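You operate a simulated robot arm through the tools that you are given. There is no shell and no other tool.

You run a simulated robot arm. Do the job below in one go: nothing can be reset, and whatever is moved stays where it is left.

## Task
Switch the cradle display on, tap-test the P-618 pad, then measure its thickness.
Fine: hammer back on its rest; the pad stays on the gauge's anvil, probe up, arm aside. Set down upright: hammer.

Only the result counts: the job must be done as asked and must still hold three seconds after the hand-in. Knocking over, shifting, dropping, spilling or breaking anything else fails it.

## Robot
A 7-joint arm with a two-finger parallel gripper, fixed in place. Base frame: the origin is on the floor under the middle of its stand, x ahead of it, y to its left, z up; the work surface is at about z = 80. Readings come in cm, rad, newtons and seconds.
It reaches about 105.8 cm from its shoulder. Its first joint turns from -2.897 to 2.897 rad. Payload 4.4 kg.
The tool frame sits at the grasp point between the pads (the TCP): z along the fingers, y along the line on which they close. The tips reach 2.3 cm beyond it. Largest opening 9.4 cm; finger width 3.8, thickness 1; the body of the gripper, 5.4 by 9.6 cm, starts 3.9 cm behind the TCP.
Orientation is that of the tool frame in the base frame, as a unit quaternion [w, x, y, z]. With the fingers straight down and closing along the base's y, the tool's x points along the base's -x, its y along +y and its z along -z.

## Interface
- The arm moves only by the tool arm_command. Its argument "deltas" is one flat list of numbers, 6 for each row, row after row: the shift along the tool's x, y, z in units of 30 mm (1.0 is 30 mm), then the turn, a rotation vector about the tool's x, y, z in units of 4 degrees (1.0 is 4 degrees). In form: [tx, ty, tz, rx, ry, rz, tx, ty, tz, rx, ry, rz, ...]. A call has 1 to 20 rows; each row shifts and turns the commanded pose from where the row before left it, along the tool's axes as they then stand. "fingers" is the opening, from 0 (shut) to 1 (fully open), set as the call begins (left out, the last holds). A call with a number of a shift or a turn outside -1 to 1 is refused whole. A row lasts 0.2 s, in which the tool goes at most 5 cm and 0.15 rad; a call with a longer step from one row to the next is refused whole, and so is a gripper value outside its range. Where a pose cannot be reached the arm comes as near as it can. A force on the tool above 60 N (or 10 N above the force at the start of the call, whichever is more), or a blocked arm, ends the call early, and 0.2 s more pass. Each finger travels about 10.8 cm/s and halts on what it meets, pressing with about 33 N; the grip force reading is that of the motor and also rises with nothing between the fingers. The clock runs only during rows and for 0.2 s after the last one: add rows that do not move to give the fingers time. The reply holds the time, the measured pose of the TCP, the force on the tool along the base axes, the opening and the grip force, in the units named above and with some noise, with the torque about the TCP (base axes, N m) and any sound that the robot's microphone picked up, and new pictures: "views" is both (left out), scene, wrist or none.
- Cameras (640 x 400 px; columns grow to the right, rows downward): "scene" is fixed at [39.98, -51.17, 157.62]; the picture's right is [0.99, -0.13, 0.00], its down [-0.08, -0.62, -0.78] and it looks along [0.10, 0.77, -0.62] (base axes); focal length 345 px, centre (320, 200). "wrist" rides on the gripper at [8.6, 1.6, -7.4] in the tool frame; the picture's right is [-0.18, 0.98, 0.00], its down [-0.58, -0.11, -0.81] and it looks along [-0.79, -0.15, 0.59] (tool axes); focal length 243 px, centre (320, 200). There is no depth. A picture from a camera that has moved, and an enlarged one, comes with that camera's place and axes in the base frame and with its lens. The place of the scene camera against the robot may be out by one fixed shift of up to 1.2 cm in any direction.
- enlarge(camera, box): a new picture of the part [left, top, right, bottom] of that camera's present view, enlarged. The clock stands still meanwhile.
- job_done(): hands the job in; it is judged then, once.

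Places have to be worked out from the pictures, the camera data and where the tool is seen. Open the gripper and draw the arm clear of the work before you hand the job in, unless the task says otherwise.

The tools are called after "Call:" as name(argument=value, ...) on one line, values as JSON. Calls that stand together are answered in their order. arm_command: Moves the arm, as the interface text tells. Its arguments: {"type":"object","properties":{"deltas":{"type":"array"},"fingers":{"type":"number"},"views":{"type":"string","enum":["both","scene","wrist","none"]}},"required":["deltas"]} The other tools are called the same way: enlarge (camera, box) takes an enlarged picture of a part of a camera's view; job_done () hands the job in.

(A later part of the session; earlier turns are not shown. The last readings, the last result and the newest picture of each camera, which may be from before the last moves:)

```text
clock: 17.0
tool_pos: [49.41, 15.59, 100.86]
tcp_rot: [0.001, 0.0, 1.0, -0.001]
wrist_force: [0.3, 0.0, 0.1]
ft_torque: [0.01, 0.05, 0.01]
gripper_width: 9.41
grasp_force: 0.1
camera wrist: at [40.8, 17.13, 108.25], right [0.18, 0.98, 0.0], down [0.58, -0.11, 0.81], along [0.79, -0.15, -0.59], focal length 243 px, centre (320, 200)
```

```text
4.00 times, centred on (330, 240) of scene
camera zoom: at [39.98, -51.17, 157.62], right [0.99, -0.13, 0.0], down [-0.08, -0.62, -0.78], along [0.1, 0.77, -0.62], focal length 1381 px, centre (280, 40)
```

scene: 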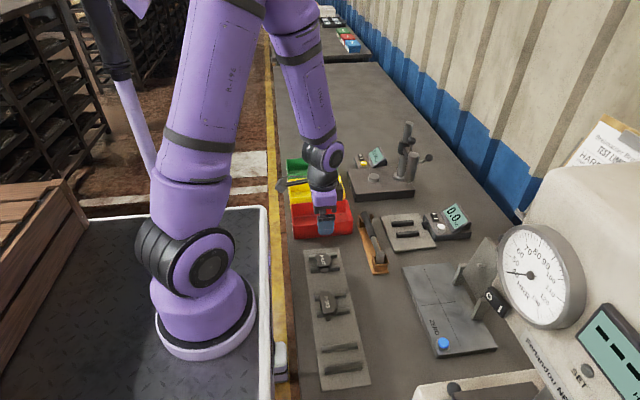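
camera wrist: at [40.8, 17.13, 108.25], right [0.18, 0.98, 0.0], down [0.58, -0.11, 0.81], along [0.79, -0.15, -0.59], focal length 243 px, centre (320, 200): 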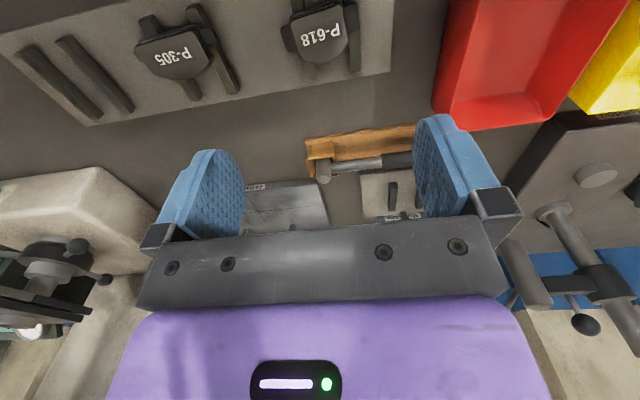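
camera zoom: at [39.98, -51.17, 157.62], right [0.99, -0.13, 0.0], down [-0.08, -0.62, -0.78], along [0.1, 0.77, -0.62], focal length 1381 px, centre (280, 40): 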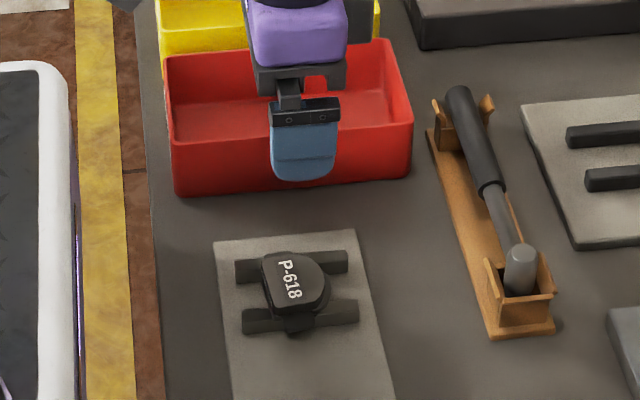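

The block measures about 4.2 cm across y with its centre near (49.3, 15.5), yaw about +4.5°; the +y ear is flush with the rail, so I will grip the block's parallel sides just above the ears. I turn to match and descend to just above the pad for a closer look.

Call:
arm_command(deltas=[0, 0, 0.8, 0, 0, -0.56, 0, 0, 0.8, 0, 0, -0.56, 0, 0, 0.8, 0, 0, 0, 0, 0, 0.8, 0, 0, 0, 0, 0, 0.75, 0, 0, 0, 0, 0, 0, 0, 0, 0])

Call:
enlarge(camera="wrist", box=[200, 60, 440, 210])

Call:
enlarge(camera="scene", box=[300, 235, 356, 275])

```text
clock: 18.4
tool_pos: [49.38, 15.61, 88.8]
tcp_rot: [0.0, -0.039, 0.999, 0.0]
wrist_force: [-0.7, 0.2, 0.2]
ft_torque: [0.01, -0.02, 0.0]
gripper_width: 9.42
grasp_force: 0.0
camera wrist: at [40.67, 16.45, 96.34], right [0.11, 0.99, 0.0], down [0.59, -0.06, 0.81], along [0.8, -0.09, -0.59], focal length 243 px, centre (320, 200)
```

scene: 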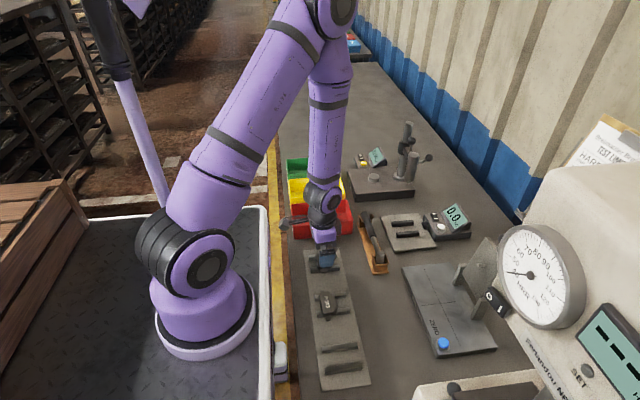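
wrist: 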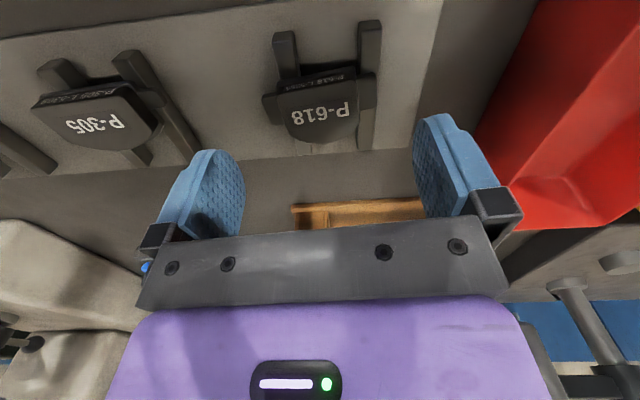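

```text
2.67 times, centred on (320, 135) of wrist
camera zoom: at [40.67, 16.45, 96.34], right [0.11, 0.99, 0.0], down [0.59, -0.06, 0.81], along [0.8, -0.09, -0.59], focal length 647 px, centre (320, 373)
```

zoom: 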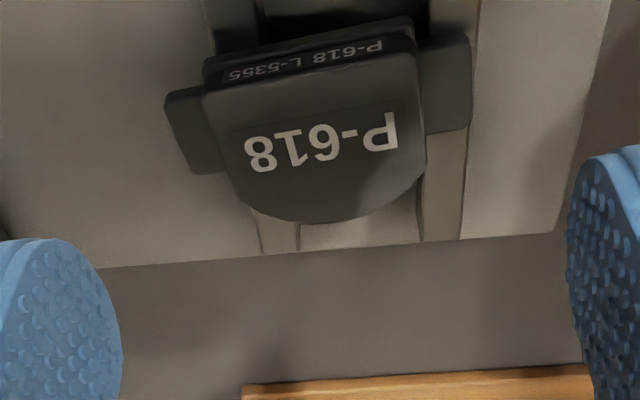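

```text
10.00 times, centred on (328, 255) of scene
camera zoom: at [39.98, -51.17, 157.62], right [0.99, -0.13, 0.0], down [-0.08, -0.62, -0.78], along [0.1, 0.77, -0.62], focal length 3453 px, centre (240, -350)
```

zoom: 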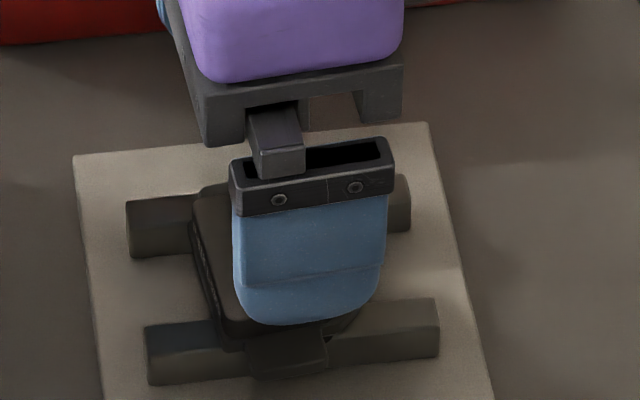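

I now get the block top at about z 83.5 and the rail top near 81.85, so the ears end near 82.4. I lower so the fingertips stop at about 82.5, still open.

Call:
arm_command(deltas=[0.05, 0, 0.5, 0, 0, 0, 0, 0, 0.4, 0, 0, 0, 0, 0, 0.28, 0, 0, 0, 0, 0, 0.12, 0, 0, 0, 0, 0, 0, 0, 0, 0])

Call:
enlarge(camera="wrist", box=[190, 80, 450, 240])

Call:
enlarge(camera="scene", box=[300, 235, 356, 275])

```text
clock: 19.6
tool_pos: [49.07, 15.46, 85.1]
tcp_rot: [0.0, -0.039, 0.999, 0.0]
wrist_force: [0.6, 0.5, 0.2]
ft_torque: [0.0, 0.02, 0.0]
gripper_width: 9.41
grasp_force: 0.0
camera wrist: at [40.48, 16.47, 92.56], right [0.11, 0.99, 0.0], down [0.59, -0.06, 0.81], along [0.8, -0.09, -0.59], focal length 243 px, centre (320, 200)
```

scene: 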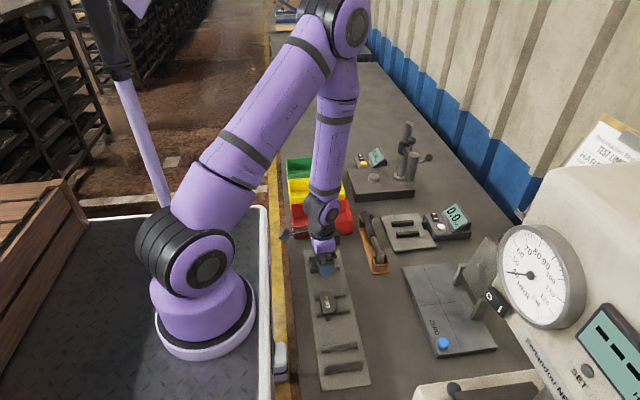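
wrist: 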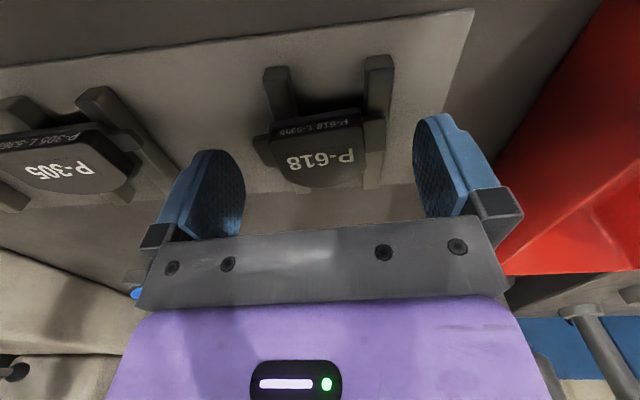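

```text
2.46 times, centred on (320, 160) of wrist
camera zoom: at [40.48, 16.47, 92.56], right [0.11, 0.99, 0.0], down [0.59, -0.06, 0.81], along [0.8, -0.09, -0.59], focal length 597 px, centre (320, 298)
```

zoom: 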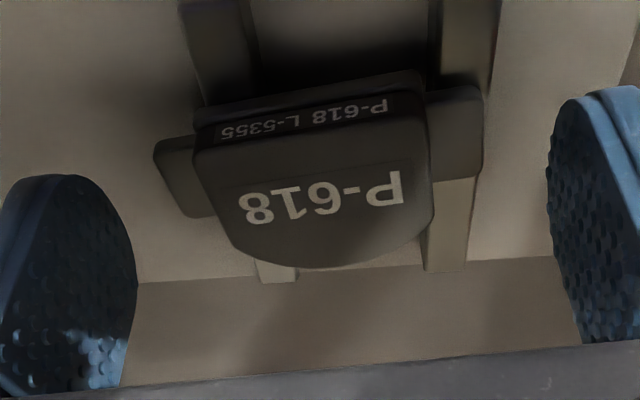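

```text
10.00 times, centred on (328, 255) of scene
camera zoom: at [39.98, -51.17, 157.62], right [0.99, -0.13, 0.0], down [-0.08, -0.62, -0.78], along [0.1, 0.77, -0.62], focal length 3453 px, centre (240, -350)
```

zoom: 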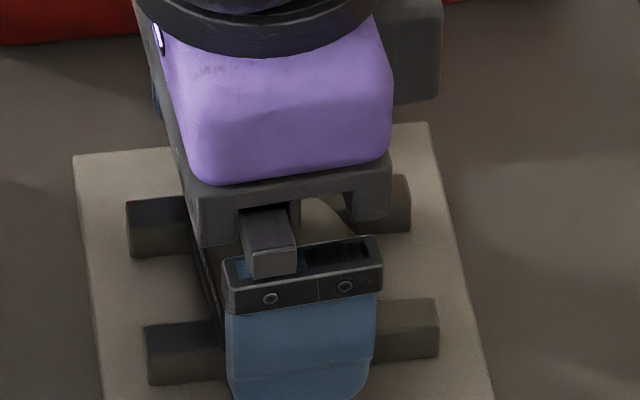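

The tips are level with the block's side faces, a little above the ears. I lower 1.5 mm more and close gently on the block.

Call:
arm_command(deltas=[0, 0.03, 0.05, 0, 0, 0, 0, 0, 0, 0, 0, 0], fingers=1, views="none")

Call:
arm_command(deltas=[0, 0, 0, 0, 0, 0, 0, 0, 0, 0, 0, 0, 0, 0, 0, 0, 0, 0, 0, 0, 0, 0, 0, 0], fingers=0)

Call:
enlarge(camera="wrist", box=[190, 80, 450, 240])

Call:
enlarge(camera="scene", box=[300, 235, 356, 275])

```text
clock: 20.2
tool_pos: [49.25, 15.67, 84.85]
tcp_rot: [0.0, -0.039, 0.999, 0.001]
wrist_force: [0.8, -0.3, -0.2]
ft_torque: [-0.01, 0.01, -0.02]
gripper_width: 9.38
grasp_force: 0.0
```

```text
clock: 21.2
tool_pos: [49.23, 15.67, 84.79]
tcp_rot: [0.0, -0.04, 0.999, 0.0]
wrist_force: [-0.2, -0.4, 0.0]
ft_torque: [0.0, -0.03, 0.0]
gripper_width: 4.75
grasp_force: 33.5
camera wrist: at [40.47, 16.58, 92.4], right [0.11, 0.99, 0.0], down [0.59, -0.06, 0.81], along [0.8, -0.09, -0.59], focal length 243 px, centre (320, 200)
```

scene: 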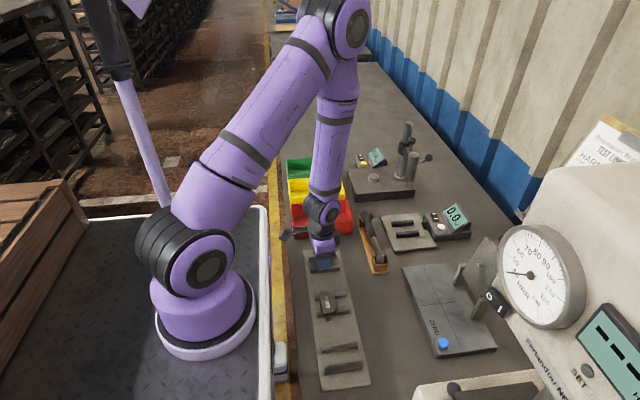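
wrist: 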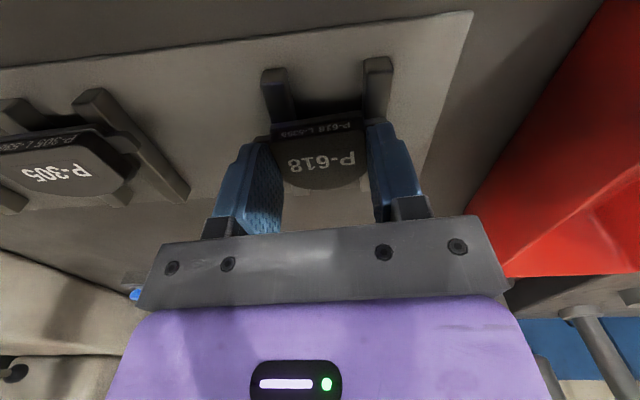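

```text
2.46 times, centred on (320, 160) of wrist
camera zoom: at [40.47, 16.58, 92.4], right [0.11, 0.99, 0.0], down [0.59, -0.06, 0.81], along [0.8, -0.09, -0.59], focal length 597 px, centre (320, 298)
```

zoom: 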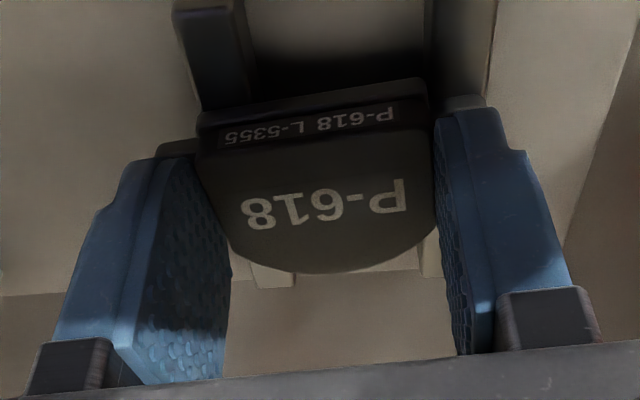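

```text
10.00 times, centred on (328, 255) of scene
camera zoom: at [39.98, -51.17, 157.62], right [0.99, -0.13, 0.0], down [-0.08, -0.62, -0.78], along [0.1, 0.77, -0.62], focal length 3453 px, centre (240, -350)
```

zoom: 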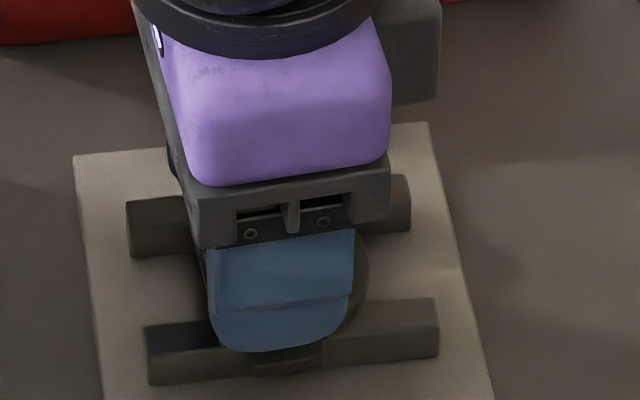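

The fingers closed on the block at 4.75 cm with 33 N. I lift slowly and check that the pad comes along.

Call:
arm_command(deltas=[0, 0, -0.1, 0, 0, 0, 0, 0, -0.15, 0, 0, 0, 0, 0, -0.2, 0, 0, 0, 0, 0, -0.3, 0, 0, 0, 0, 0, -0.4, 0, 0, 0, 0, 0, 0, 0, 0, 0])

Call:
enlarge(camera="wrist", box=[190, 80, 450, 240])

Call:
enlarge(camera="scene", box=[300, 225, 356, 275])

```text
clock: 22.6
tool_pos: [49.4, 15.64, 88.35]
tcp_rot: [0.0, -0.039, 0.999, 0.0]
wrist_force: [-0.5, -0.8, -0.7]
ft_torque: [-0.01, 0.03, 0.0]
gripper_width: 4.74
grasp_force: 32.7
camera wrist: at [40.59, 16.59, 95.84], right [0.11, 0.99, 0.0], down [0.59, -0.06, 0.81], along [0.8, -0.09, -0.59], focal length 243 px, centre (320, 200)
```

scene: 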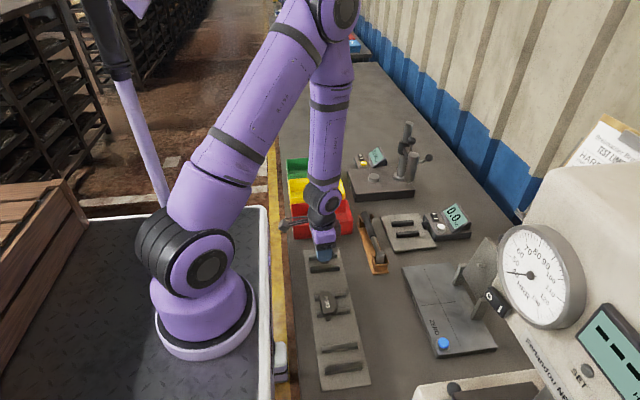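
wrist: 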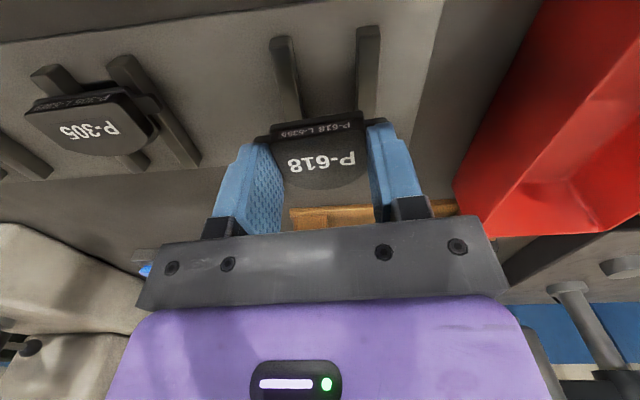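

```text
2.46 times, centred on (320, 160) of wrist
camera zoom: at [40.59, 16.59, 95.84], right [0.11, 0.99, 0.0], down [0.59, -0.06, 0.81], along [0.8, -0.09, -0.59], focal length 597 px, centre (320, 298)
```

zoom: 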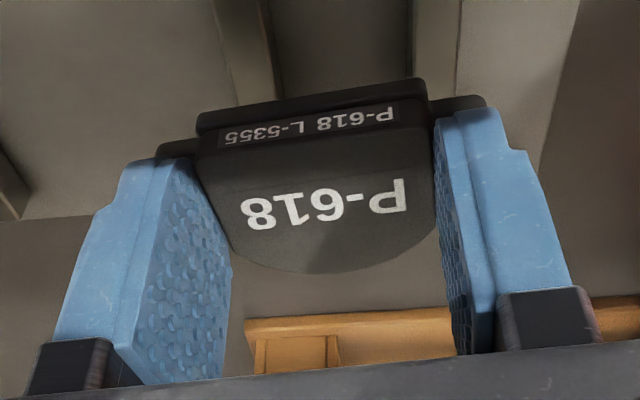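

```text
8.00 times, centred on (328, 250) of scene
camera zoom: at [39.98, -51.17, 157.62], right [0.99, -0.13, 0.0], down [-0.08, -0.62, -0.78], along [0.1, 0.77, -0.62], focal length 2762 px, centre (256, -200)
```

zoom: 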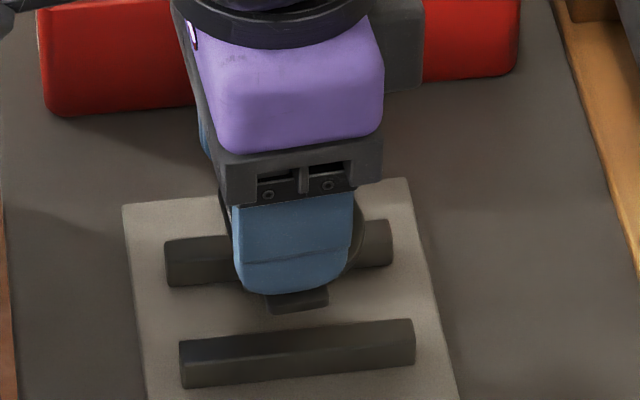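

The pad is held firmly. I raise it, square it to the cradle rails (about −1°), and carry it over the cradle centre near (77.4, 26.05).

Call:
arm_command(deltas=[0, 0, -0.9, 0, 0, 0.45, 0, 0, -0.9, 0, 0, 0.45, 0, 0, -0.9, 0, 0, 0.45, -0.844, 0.328, 0, 0, 0, 0, -0.844, 0.328, 0, 0, 0, 0, -0.844, 0.328, 0, 0, 0, 0, -0.844, 0.328, 0, 0, 0, 0, -0.844, 0.328, 0, 0, 0, 0, -0.844, 0.328, 0, 0, 0, 0, -0.844, 0.328, 0, 0, 0, 0, -0.844, 0.328, 0, 0, 0, 0, -0.844, 0.328, 0, 0, 0, 0, -0.844, 0.328, 0, 0, 0, 0, -0.844, 0.328, 0, 0, 0, 0, 0, 0, 0, 0, 0, 0])

Call:
enlarge(camera="wrist", box=[190, 0, 450, 163])

Call:
enlarge(camera="scene", box=[380, 175, 480, 250])

```text
clock: 25.8
tool_pos: [77.29, 25.85, 96.45]
tcp_rot: [0.0, 0.008, 1.0, 0.0]
wrist_force: [-0.2, 0.1, -1.0]
ft_torque: [0.01, 0.06, 0.01]
gripper_width: 4.75
grasp_force: 33.0
camera wrist: at [68.77, 27.72, 103.94], right [0.2, 0.98, 0.0], down [0.58, -0.12, 0.81], along [0.79, -0.16, -0.59], focal length 243 px, centre (320, 200)
```

scene: 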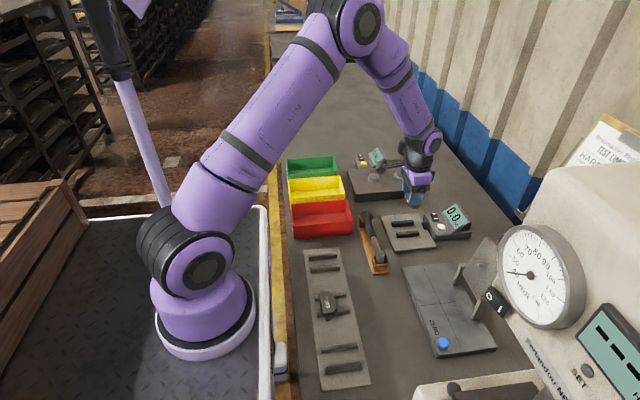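
wrist: 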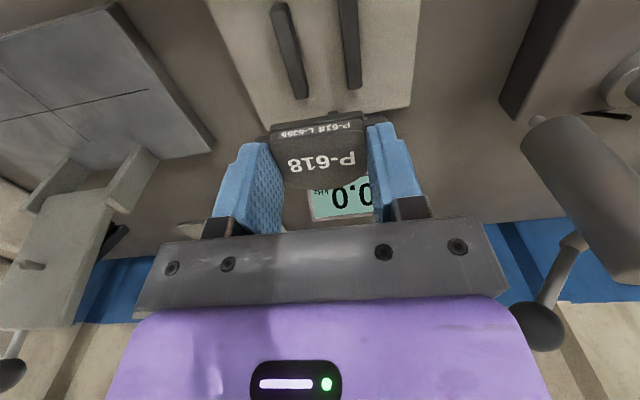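

```text
2.45 times, centred on (320, 82) of wrist
camera zoom: at [68.77, 27.72, 103.94], right [0.2, 0.98, 0.0], down [0.58, -0.12, 0.81], along [0.79, -0.16, -0.59], focal length 595 px, centre (320, 491)
```

zoom: 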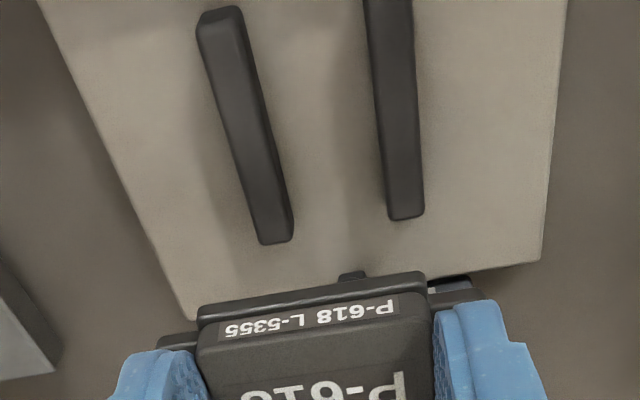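

```text
5.33 times, centred on (430, 212) of scene
camera zoom: at [39.98, -51.17, 157.62], right [0.99, -0.13, 0.0], down [-0.08, -0.62, -0.78], along [0.1, 0.77, -0.62], focal length 1842 px, centre (-267, 133)
```

zoom: 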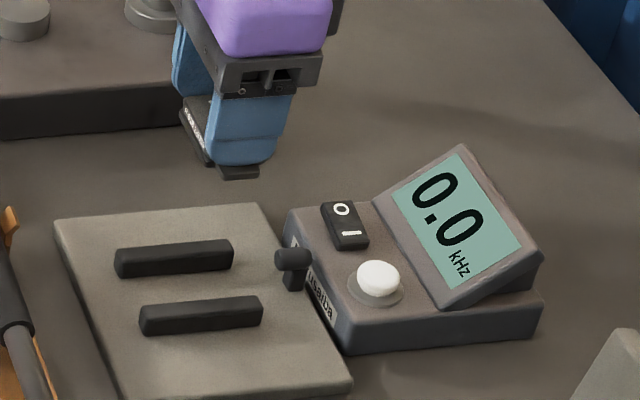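

The rails are at y ≈ 23.4 and 28.6, x 74.2–81.4, nearly square to the pad. I lower to about 1.5 cm above resting height.

Call:
arm_command(deltas=[-0.07, 0.04, 0.9, 0, 0, 0, 0, 0, 0.9, 0, 0, 0, 0, 0, 0.9, 0, 0, 0, 0, 0, 0.6, 0, 0, 0, 0, 0, 0.1, 0, 0, 0, 0, 0, 0, 0, 0, 0])

Call:
enlarge(camera="wrist", box=[190, 40, 450, 203])

Call:
enlarge(camera="scene", box=[380, 185, 460, 255])

```text
clock: 27.2
tool_pos: [77.6, 26.05, 86.24]
tcp_rot: [0.0, 0.008, 1.0, 0.0]
wrist_force: [0.1, 0.2, -1.5]
ft_torque: [0.01, -0.02, -0.01]
gripper_width: 4.72
grasp_force: 32.7
camera wrist: at [68.88, 27.81, 93.7], right [0.2, 0.98, 0.0], down [0.58, -0.12, 0.81], along [0.79, -0.16, -0.59], focal length 243 px, centre (320, 200)
```

scene: 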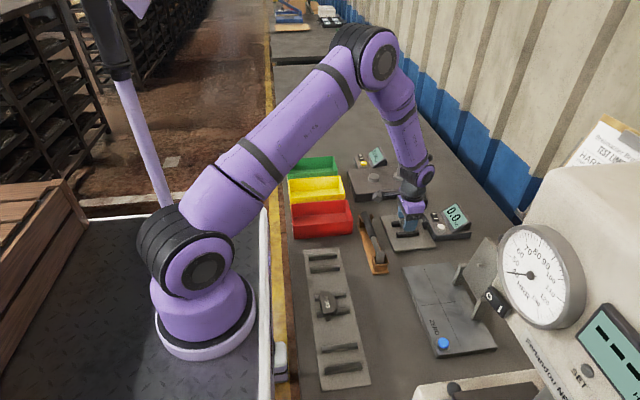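
wrist: 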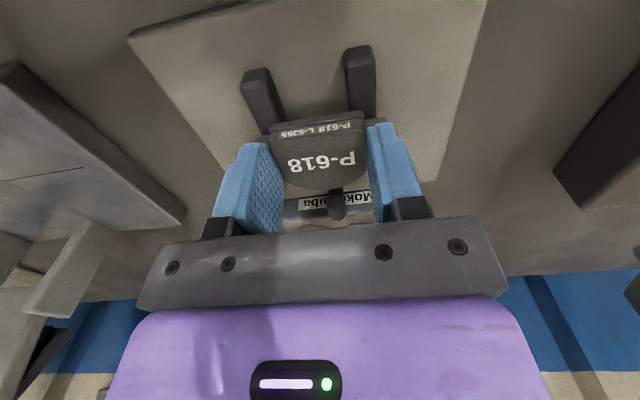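

```text
2.45 times, centred on (320, 122) of wrist
camera zoom: at [68.88, 27.81, 93.7], right [0.2, 0.98, 0.0], down [0.58, -0.12, 0.81], along [0.79, -0.16, -0.59], focal length 595 px, centre (320, 393)
```

zoom: 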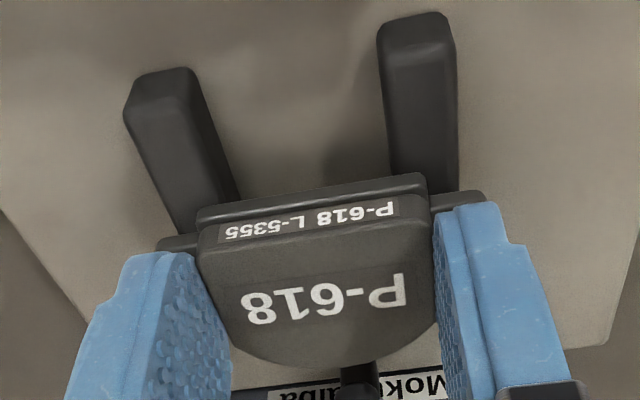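

```text
5.71 times, centred on (420, 220) of scene
camera zoom: at [39.98, -51.17, 157.62], right [0.99, -0.13, 0.0], down [-0.08, -0.62, -0.78], along [0.1, 0.77, -0.62], focal length 1973 px, centre (-251, 86)
```

zoom: 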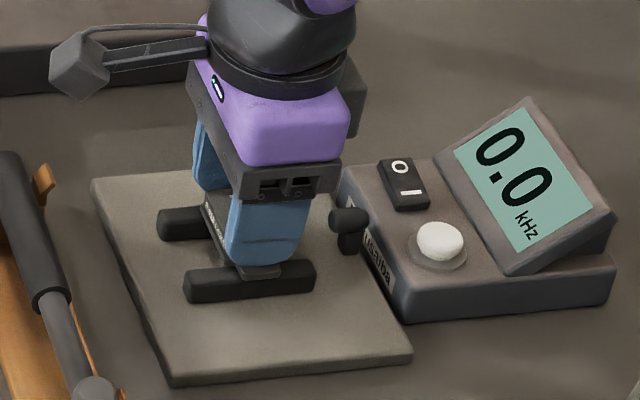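

Well aligned over both rails. I lower slowly, watching for contact.

Call:
arm_command(deltas=[0, 0, 0.06, 0, 0, 0, 0, 0, 0.06, 0, 0, 0, 0, 0, 0.06, 0, 0, 0, 0, 0, 0.06, 0, 0, 0, 0, 0, 0.06, 0, 0, 0, 0, 0, 0.06, 0, 0, 0], views="scene")

Call:
enlarge(camera="scene", box=[390, 200, 440, 245])

```text
clock: 28.8
tool_pos: [77.5, 26.16, 85.6]
tcp_rot: [0.003, 0.009, 1.0, 0.001]
wrist_force: [-3.1, -2.9, 19.2]
ft_torque: [-0.48, 0.37, -0.04]
gripper_width: 4.73
grasp_force: 33.3
stopped in row 6: the force on the tool passed its limit at 61 N (the readings are from after the stop); the commanded pose is now the measured one
```

scene: 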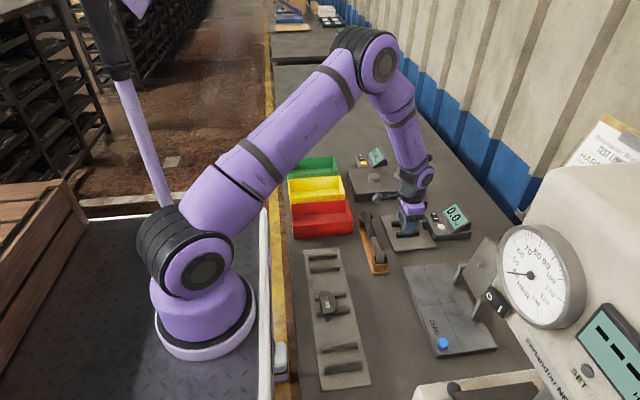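

```text
8.89 times, centred on (415, 222) of scene
camera zoom: at [39.98, -51.17, 157.62], right [0.99, -0.13, 0.0], down [-0.08, -0.62, -0.78], along [0.1, 0.77, -0.62], focal length 3070 px, centre (-524, 0)
```

zoom: 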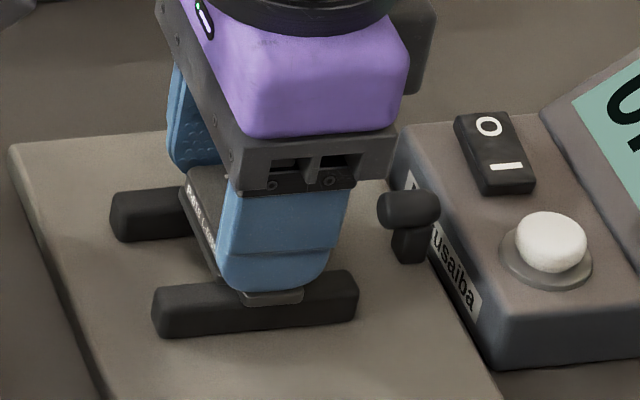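

The pad is seated on the rails (contact at TCP z ≈ 85.6). I ease the pressure and open the fingers.

Call:
arm_command(deltas=[0, 0, -0.015, 0, 0, 0, 0, 0, 0, 0, 0, 0], views="none")

Call:
arm_command(deltas=[0, 0, 0, 0, 0, 0, 0, 0, 0, 0, 0, 0, 0, 0, 0, 0, 0, 0], fingers=0.8)

Call:
enlarge(camera="wrist", box=[190, 40, 450, 203])

```text
clock: 29.4
tool_pos: [77.58, 26.11, 85.54]
tcp_rot: [0.002, 0.008, 1.0, 0.001]
wrist_force: [-2.1, -1.5, 22.0]
ft_torque: [-0.43, 0.31, -0.03]
gripper_width: 4.71
grasp_force: 32.7
```

```text
clock: 30.2
tool_pos: [77.56, 26.09, 85.54]
tcp_rot: [0.001, 0.008, 1.0, 0.001]
wrist_force: [-3.0, -1.8, 7.2]
ft_torque: [-0.34, 0.05, -0.09]
gripper_width: 7.6
grasp_force: 1.0
camera wrist: at [68.94, 27.85, 92.96], right [0.2, 0.98, 0.0], down [0.58, -0.12, 0.81], along [0.79, -0.16, -0.59], focal length 243 px, centre (320, 200)
```

scene: 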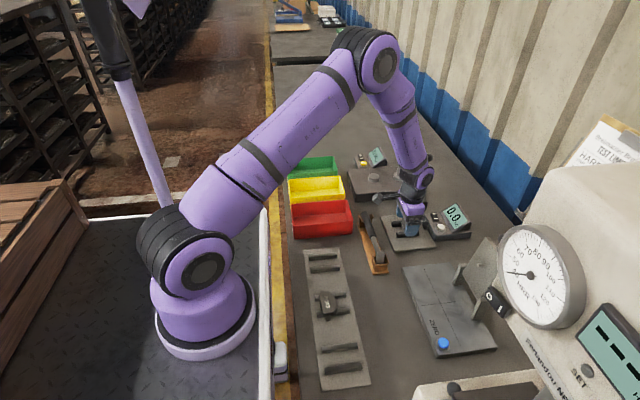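
wrist: 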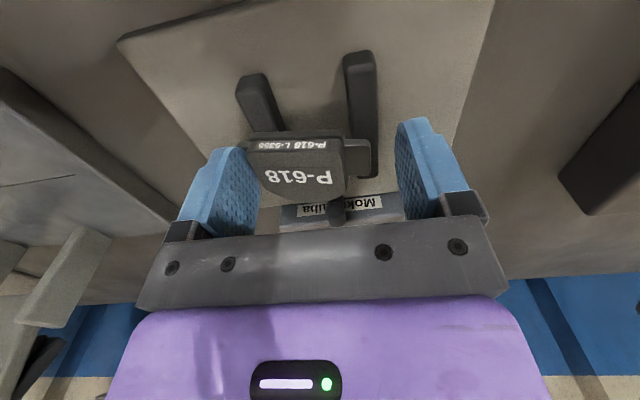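

```text
2.45 times, centred on (320, 122) of wrist
camera zoom: at [68.94, 27.85, 92.96], right [0.2, 0.98, 0.0], down [0.58, -0.12, 0.81], along [0.79, -0.16, -0.59], focal length 595 px, centre (320, 393)
```

zoom: 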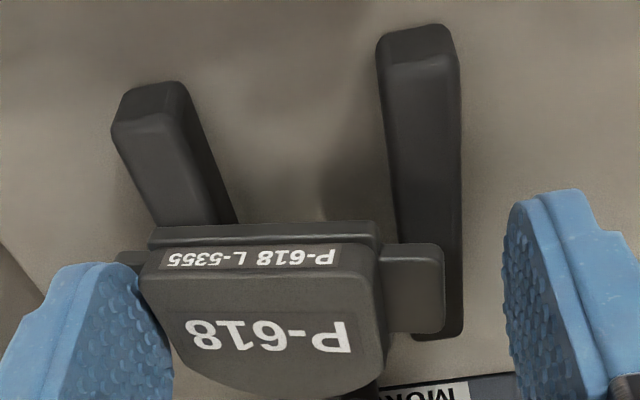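

The −y finger tip was touching the ear and dragged the pad about 1 cm toward −y as it opened; it still sits on both rails. I lift straight up and look again.

Call:
arm_command(deltas=[0, 0, -0.1, 0, 0, 0, 0, 0, -0.2, 0, 0, 0, 0, 0, -0.5, 0, 0, 0, 0, 0, -0.8, 0, 0, 0, 0, 0, 0, 0, 0, 0])

Call:
enlarge(camera="wrist", box=[190, 20, 450, 183])

Call:
enlarge(camera="scene", box=[380, 200, 444, 245])

```text
clock: 31.4
tool_pos: [77.63, 25.98, 90.35]
tcp_rot: [0.002, 0.008, 1.0, 0.0]
wrist_force: [-0.6, -0.7, -0.9]
ft_torque: [-0.02, -0.02, 0.01]
gripper_width: 7.55
grasp_force: 0.1
camera wrist: at [68.96, 27.85, 97.72], right [0.2, 0.98, 0.0], down [0.58, -0.12, 0.81], along [0.79, -0.16, -0.59], focal length 243 px, centre (320, 200)
```

scene: 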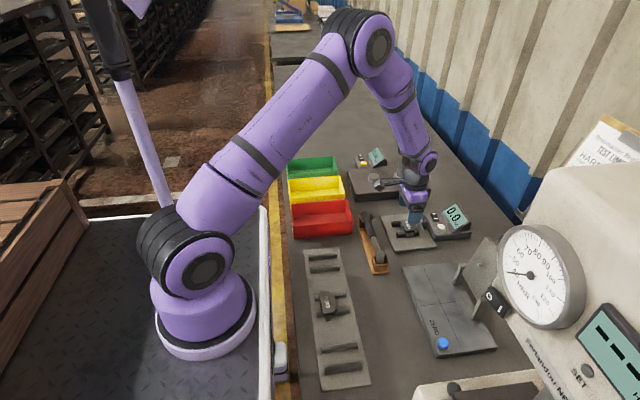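
wrist: 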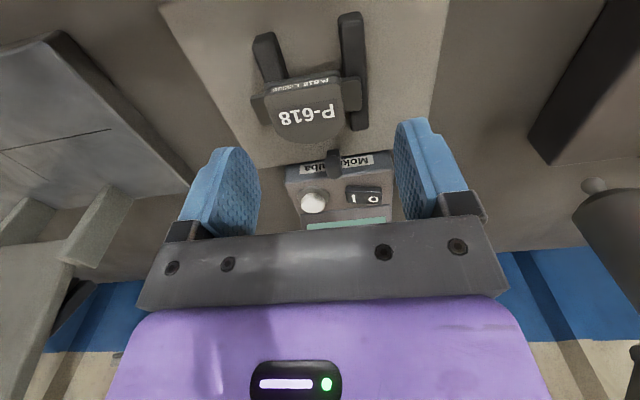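

```text
2.45 times, centred on (320, 102) of wrist
camera zoom: at [68.96, 27.85, 97.72], right [0.2, 0.98, 0.0], down [0.58, -0.12, 0.81], along [0.79, -0.16, -0.59], focal length 595 px, centre (320, 442)
```

zoom: 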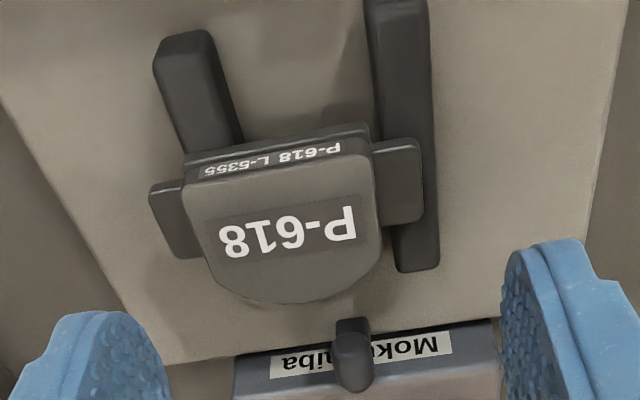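

```text
8.89 times, centred on (412, 222) of scene
camera zoom: at [39.98, -51.17, 157.62], right [0.99, -0.13, 0.0], down [-0.08, -0.62, -0.78], along [0.1, 0.77, -0.62], focal length 3070 px, centre (-498, 0)
```

zoom: 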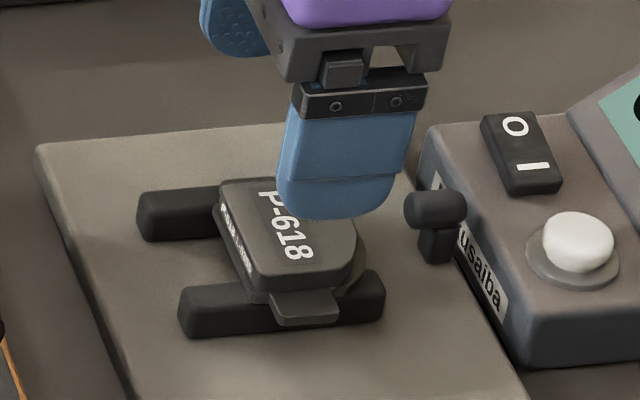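

The pad sits on both rails but about 0.8 cm toward −y. I re-centre it by lowering the fingers beside the block (tips clear of the ears) and closing just to its width, without squeezing.

Call:
arm_command(deltas=[0, 0, 0.5, 0, 0, 0, 0, 0, 0.5, 0, 0, 0, 0, 0, 0.3, 0, 0, 0, 0, 0, 0.12, 0, 0, 0, 0, 0, 0, 0, 0, 0], views="wrist")

Call:
enlarge(camera="wrist", box=[190, 40, 450, 203])

```text
clock: 32.6
tool_pos: [77.67, 26.09, 86.0]
tcp_rot: [0.002, 0.008, 1.0, 0.001]
wrist_force: [-0.4, -0.9, 0.6]
ft_torque: [-0.02, -0.02, 0.01]
gripper_width: 7.52
grasp_force: 0.1
camera wrist: at [68.99, 27.94, 93.49], right [0.2, 0.98, 0.0], down [0.58, -0.12, 0.81], along [0.79, -0.16, -0.59], focal length 243 px, centre (320, 200)
```

wrist: 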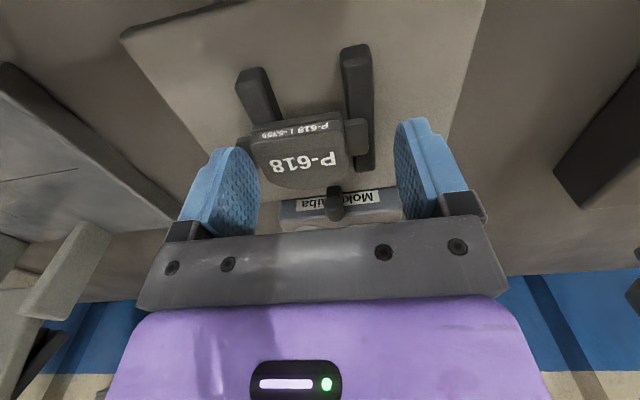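

```text
2.45 times, centred on (320, 122) of wrist
camera zoom: at [68.99, 27.94, 93.49], right [0.2, 0.98, 0.0], down [0.58, -0.12, 0.81], along [0.79, -0.16, -0.59], focal length 595 px, centre (320, 393)
```

zoom: 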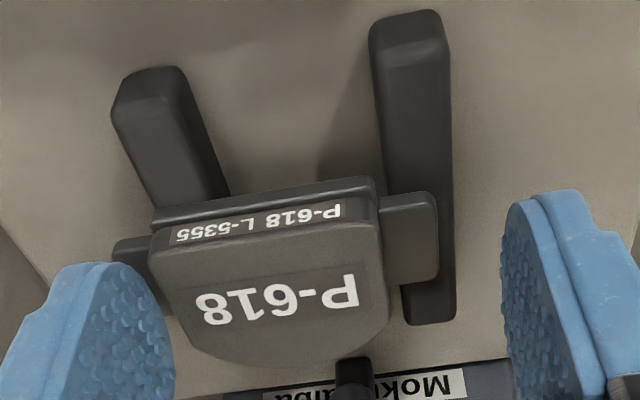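

No contact on the ears. I close to just about the block's width to centre it.

Call:
arm_command(deltas=[0, 0, 0, 0, 0, 0, 0, 0, 0, 0, 0, 0, 0, 0, 0, 0, 0, 0], fingers=0.51, views="wrist")

Call:
enlarge(camera="wrist", box=[190, 40, 450, 203])

```text
clock: 33.4
tool_pos: [77.59, 26.22, 86.13]
tcp_rot: [0.002, 0.008, 1.0, 0.001]
wrist_force: [1.4, -0.9, 0.7]
ft_torque: [0.03, -0.02, 0.03]
gripper_width: 4.85
grasp_force: 0.1
camera wrist: at [68.99, 27.94, 93.49], right [0.2, 0.98, 0.0], down [0.58, -0.12, 0.81], along [0.79, -0.16, -0.59], focal length 243 px, centre (320, 200)
```

wrist: 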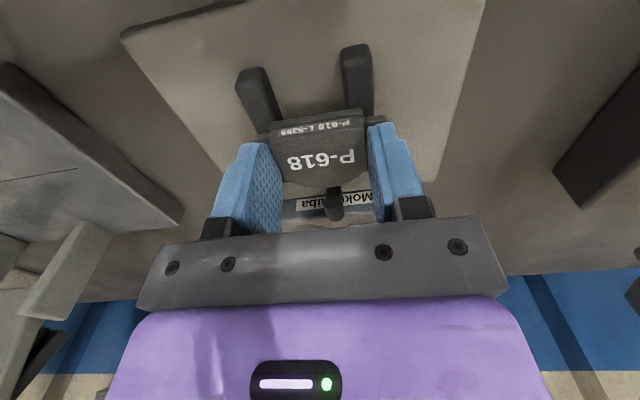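

```text
2.45 times, centred on (320, 122) of wrist
camera zoom: at [68.99, 27.94, 93.49], right [0.2, 0.98, 0.0], down [0.58, -0.12, 0.81], along [0.79, -0.16, -0.59], focal length 595 px, centre (320, 393)
```

zoom: 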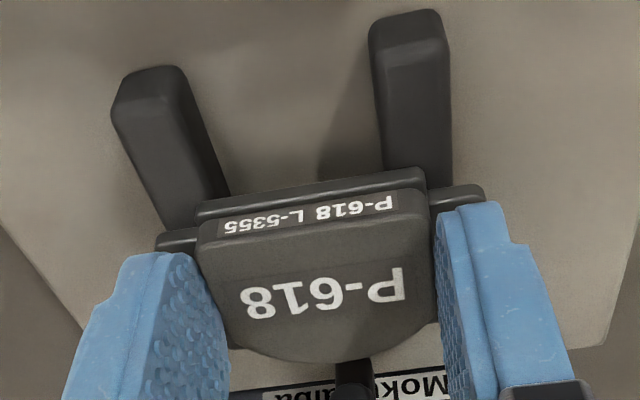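

The pad is now centred between the rails. I open a bit and lift straight up.

Call:
arm_command(deltas=[0, 0, 0, 0, 0, 0, 0, 0, 0, 0, 0, 0, 0, 0, -0.2, 0, 0, 0, 0, 0, -0.5, 0, 0, 0, 0, 0, -0.8, 0, 0, 0, 0, 0, -0.8, 0, 0, 0, 0, 0, 0, 0, 0, 0], fingers=0.66)

Call:
enlarge(camera="wrist", box=[190, 0, 450, 163])

Call:
enlarge(camera="scene", box=[380, 200, 444, 245])

```text
clock: 35.0
tool_pos: [77.51, 26.01, 92.81]
tcp_rot: [0.002, 0.008, 1.0, 0.0]
wrist_force: [0.8, 0.5, 0.8]
ft_torque: [0.03, 0.01, 0.01]
gripper_width: 6.21
grasp_force: 0.1
camera wrist: at [68.87, 27.84, 100.29], right [0.2, 0.98, 0.0], down [0.58, -0.12, 0.81], along [0.79, -0.16, -0.59], focal length 243 px, centre (320, 200)
```

scene: 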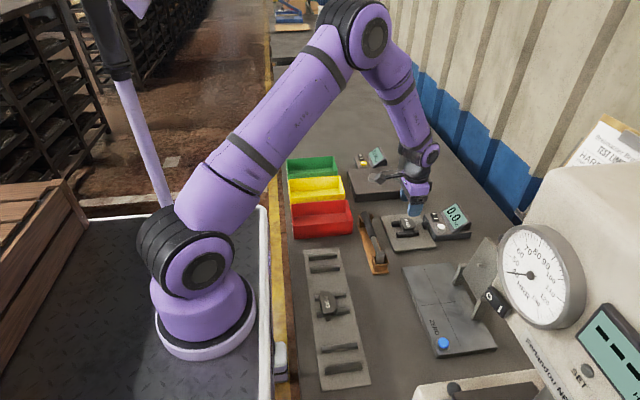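
wrist: 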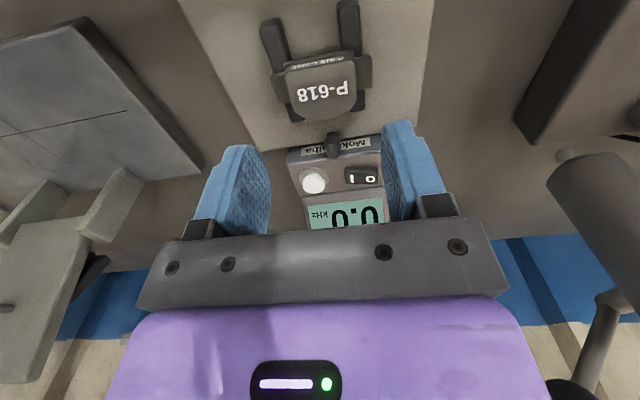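

```text
2.45 times, centred on (320, 82) of wrist
camera zoom: at [68.87, 27.84, 100.29], right [0.2, 0.98, 0.0], down [0.58, -0.12, 0.81], along [0.79, -0.16, -0.59], focal length 595 px, centre (320, 491)
```

zoom: 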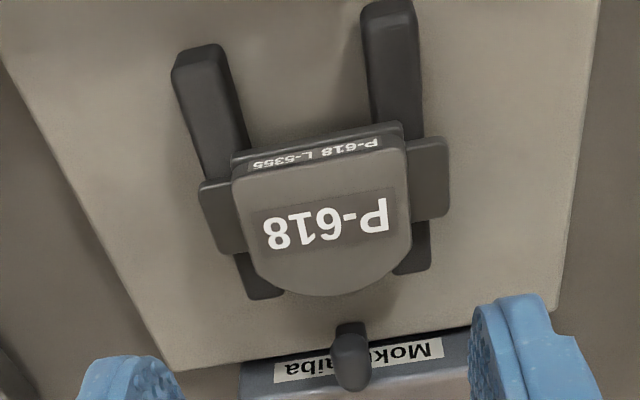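

```text
8.89 times, centred on (412, 222) of scene
camera zoom: at [39.98, -51.17, 157.62], right [0.99, -0.13, 0.0], down [-0.08, -0.62, -0.78], along [0.1, 0.77, -0.62], focal length 3070 px, centre (-498, 0)
```

zoom: 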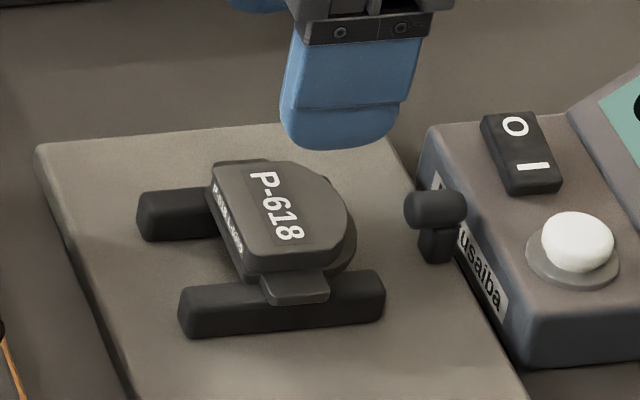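

The pad is centred and the display is still at 0.0 kHz. Next I move above the hammer and start turning the hand by 90° so the fingers close across the handle.

Call:
arm_command(deltas=[0, 0, -0.9, 0, 0, 0, 0, 0, -0.9, 0, 0, 0, 0.814, -0.07, -0.25, 0, 0, 0, 0.814, -0.07, -0.25, 0, 0, 0, 0.814, -0.07, -0.25, 0, 0, 0, 0.814, -0.07, -0.25, 0, 0, 0, 0.814, -0.07, -0.25, 0, 0, 0, 0, 0, 0, 0, 0, 1, 0, 0, 0, 0, 0, 1, 0, 0, 0, 0, 0, 1, 0, 0, 0, 0, 0, 1, 0, 0, 0, 0, 0, 1, 0, 0, 0, 0, 0, 1, 0, 0, 0, 0, 0, 1, 0, 0, 0, 0, 0, 1, 0, 0, 0, 0, 0, 1, 0, 0, 0, 0, 0, 1, 0, 0, 0, 0, 0, 1, 0, 0, 0, 0, 0, 1], fingers=0.66, views="wrist")

```text
clock: 39.0
tool_pos: [65.42, 25.24, 101.94]
tcp_rot: [0.001, 0.414, 0.911, 0.002]
wrist_force: [0.5, 0.2, 0.0]
ft_torque: [0.0, 0.03, 0.01]
gripper_width: 6.24
grasp_force: 0.1
camera wrist: at [60.84, 32.88, 109.51], right [0.86, 0.51, 0.0], down [0.3, -0.51, 0.81], along [0.41, -0.69, -0.59], focal length 243 px, centre (320, 200)
```

wrist: 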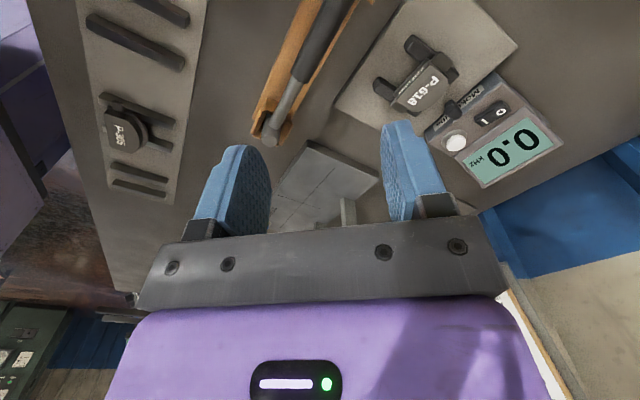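

The turn is going fine so far (about 49°). I continue to a full 90°.

Call:
arm_command(deltas=[0, 0, 0, 0, 0, 1, 0, 0, 0, 0, 0, 1, 0, 0, 0, 0, 0, 1, 0, 0, 0, 0, 0, 1, 0, 0, 0, 0, 0, 1, 0, 0, 0, 0, 0, 1, 0, 0, 0, 0, 0, 1, 0, 0, 0, 0, 0, 1, 0, 0, 0, 0, 0, 1, 0, 0, 0, 0, 0, 1, 0, 0, 0, 0, 0, 0.25, 0, 0, 0, 0, 0, 0], fingers=0.66)

Call:
enlarge(camera="wrist", box=[240, 0, 440, 160])

Call:
enlarge(camera="scene", box=[340, 180, 420, 280])

```text
clock: 41.6
tool_pos: [65.41, 25.35, 102.07]
tcp_rot: [0.0, 0.706, 0.708, 0.002]
wrist_force: [0.0, 0.2, -0.1]
ft_torque: [0.01, 0.03, -0.03]
gripper_width: 6.2
grasp_force: 0.1
camera wrist: at [66.94, 33.94, 109.52], right [0.98, -0.18, 0.0], down [-0.11, -0.58, 0.81], along [-0.15, -0.79, -0.59], focal length 243 px, centre (320, 200)
```

scene: 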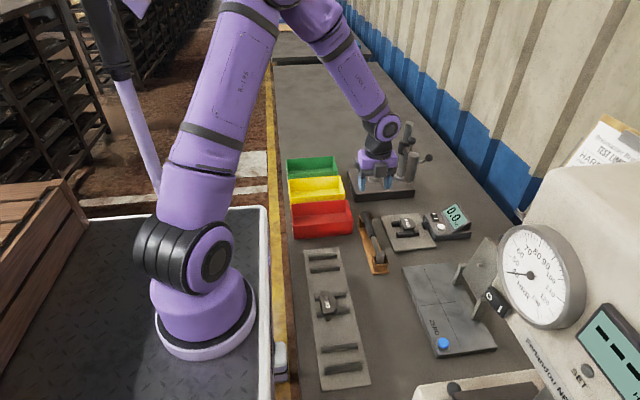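
wrist: 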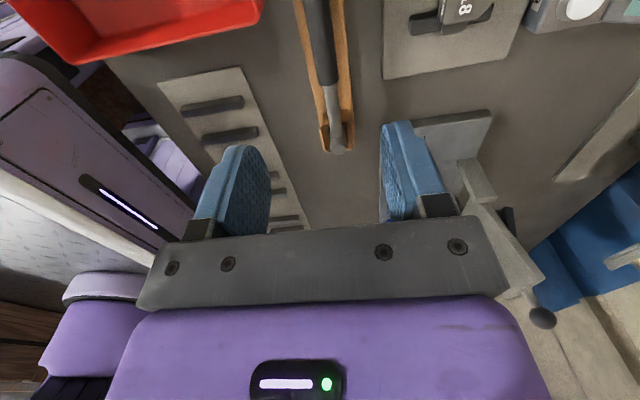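

```text
2.50 times, centred on (340, 80) of wrist
camera zoom: at [66.94, 33.94, 109.52], right [0.98, -0.18, 0.0], down [-0.11, -0.58, 0.81], along [-0.15, -0.79, -0.59], focal length 606 px, centre (270, 500)
```

zoom: 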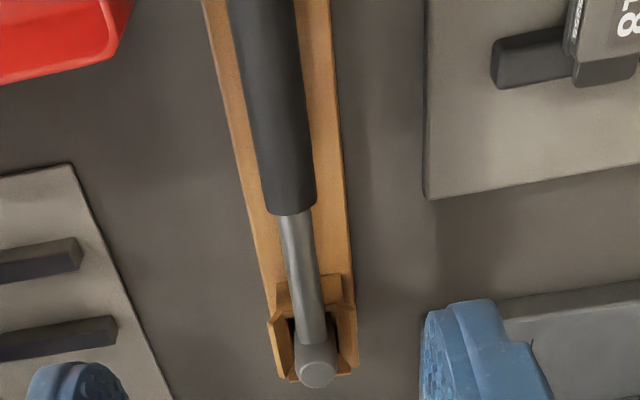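

```text
4.00 times, centred on (380, 230) of scene
camera zoom: at [39.98, -51.17, 157.62], right [0.99, -0.13, 0.0], down [-0.08, -0.62, -0.78], along [0.1, 0.77, -0.62], focal length 1381 px, centre (80, 80)
```

zoom: 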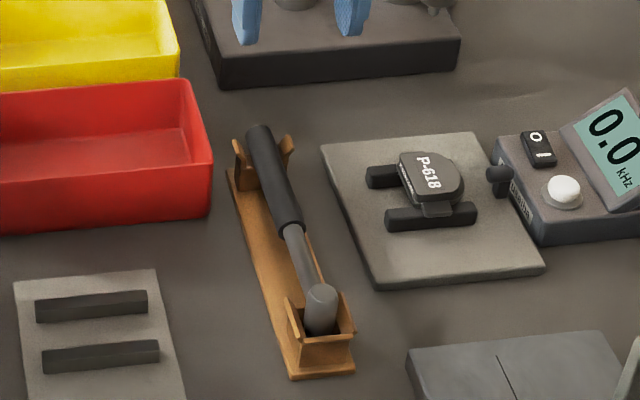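

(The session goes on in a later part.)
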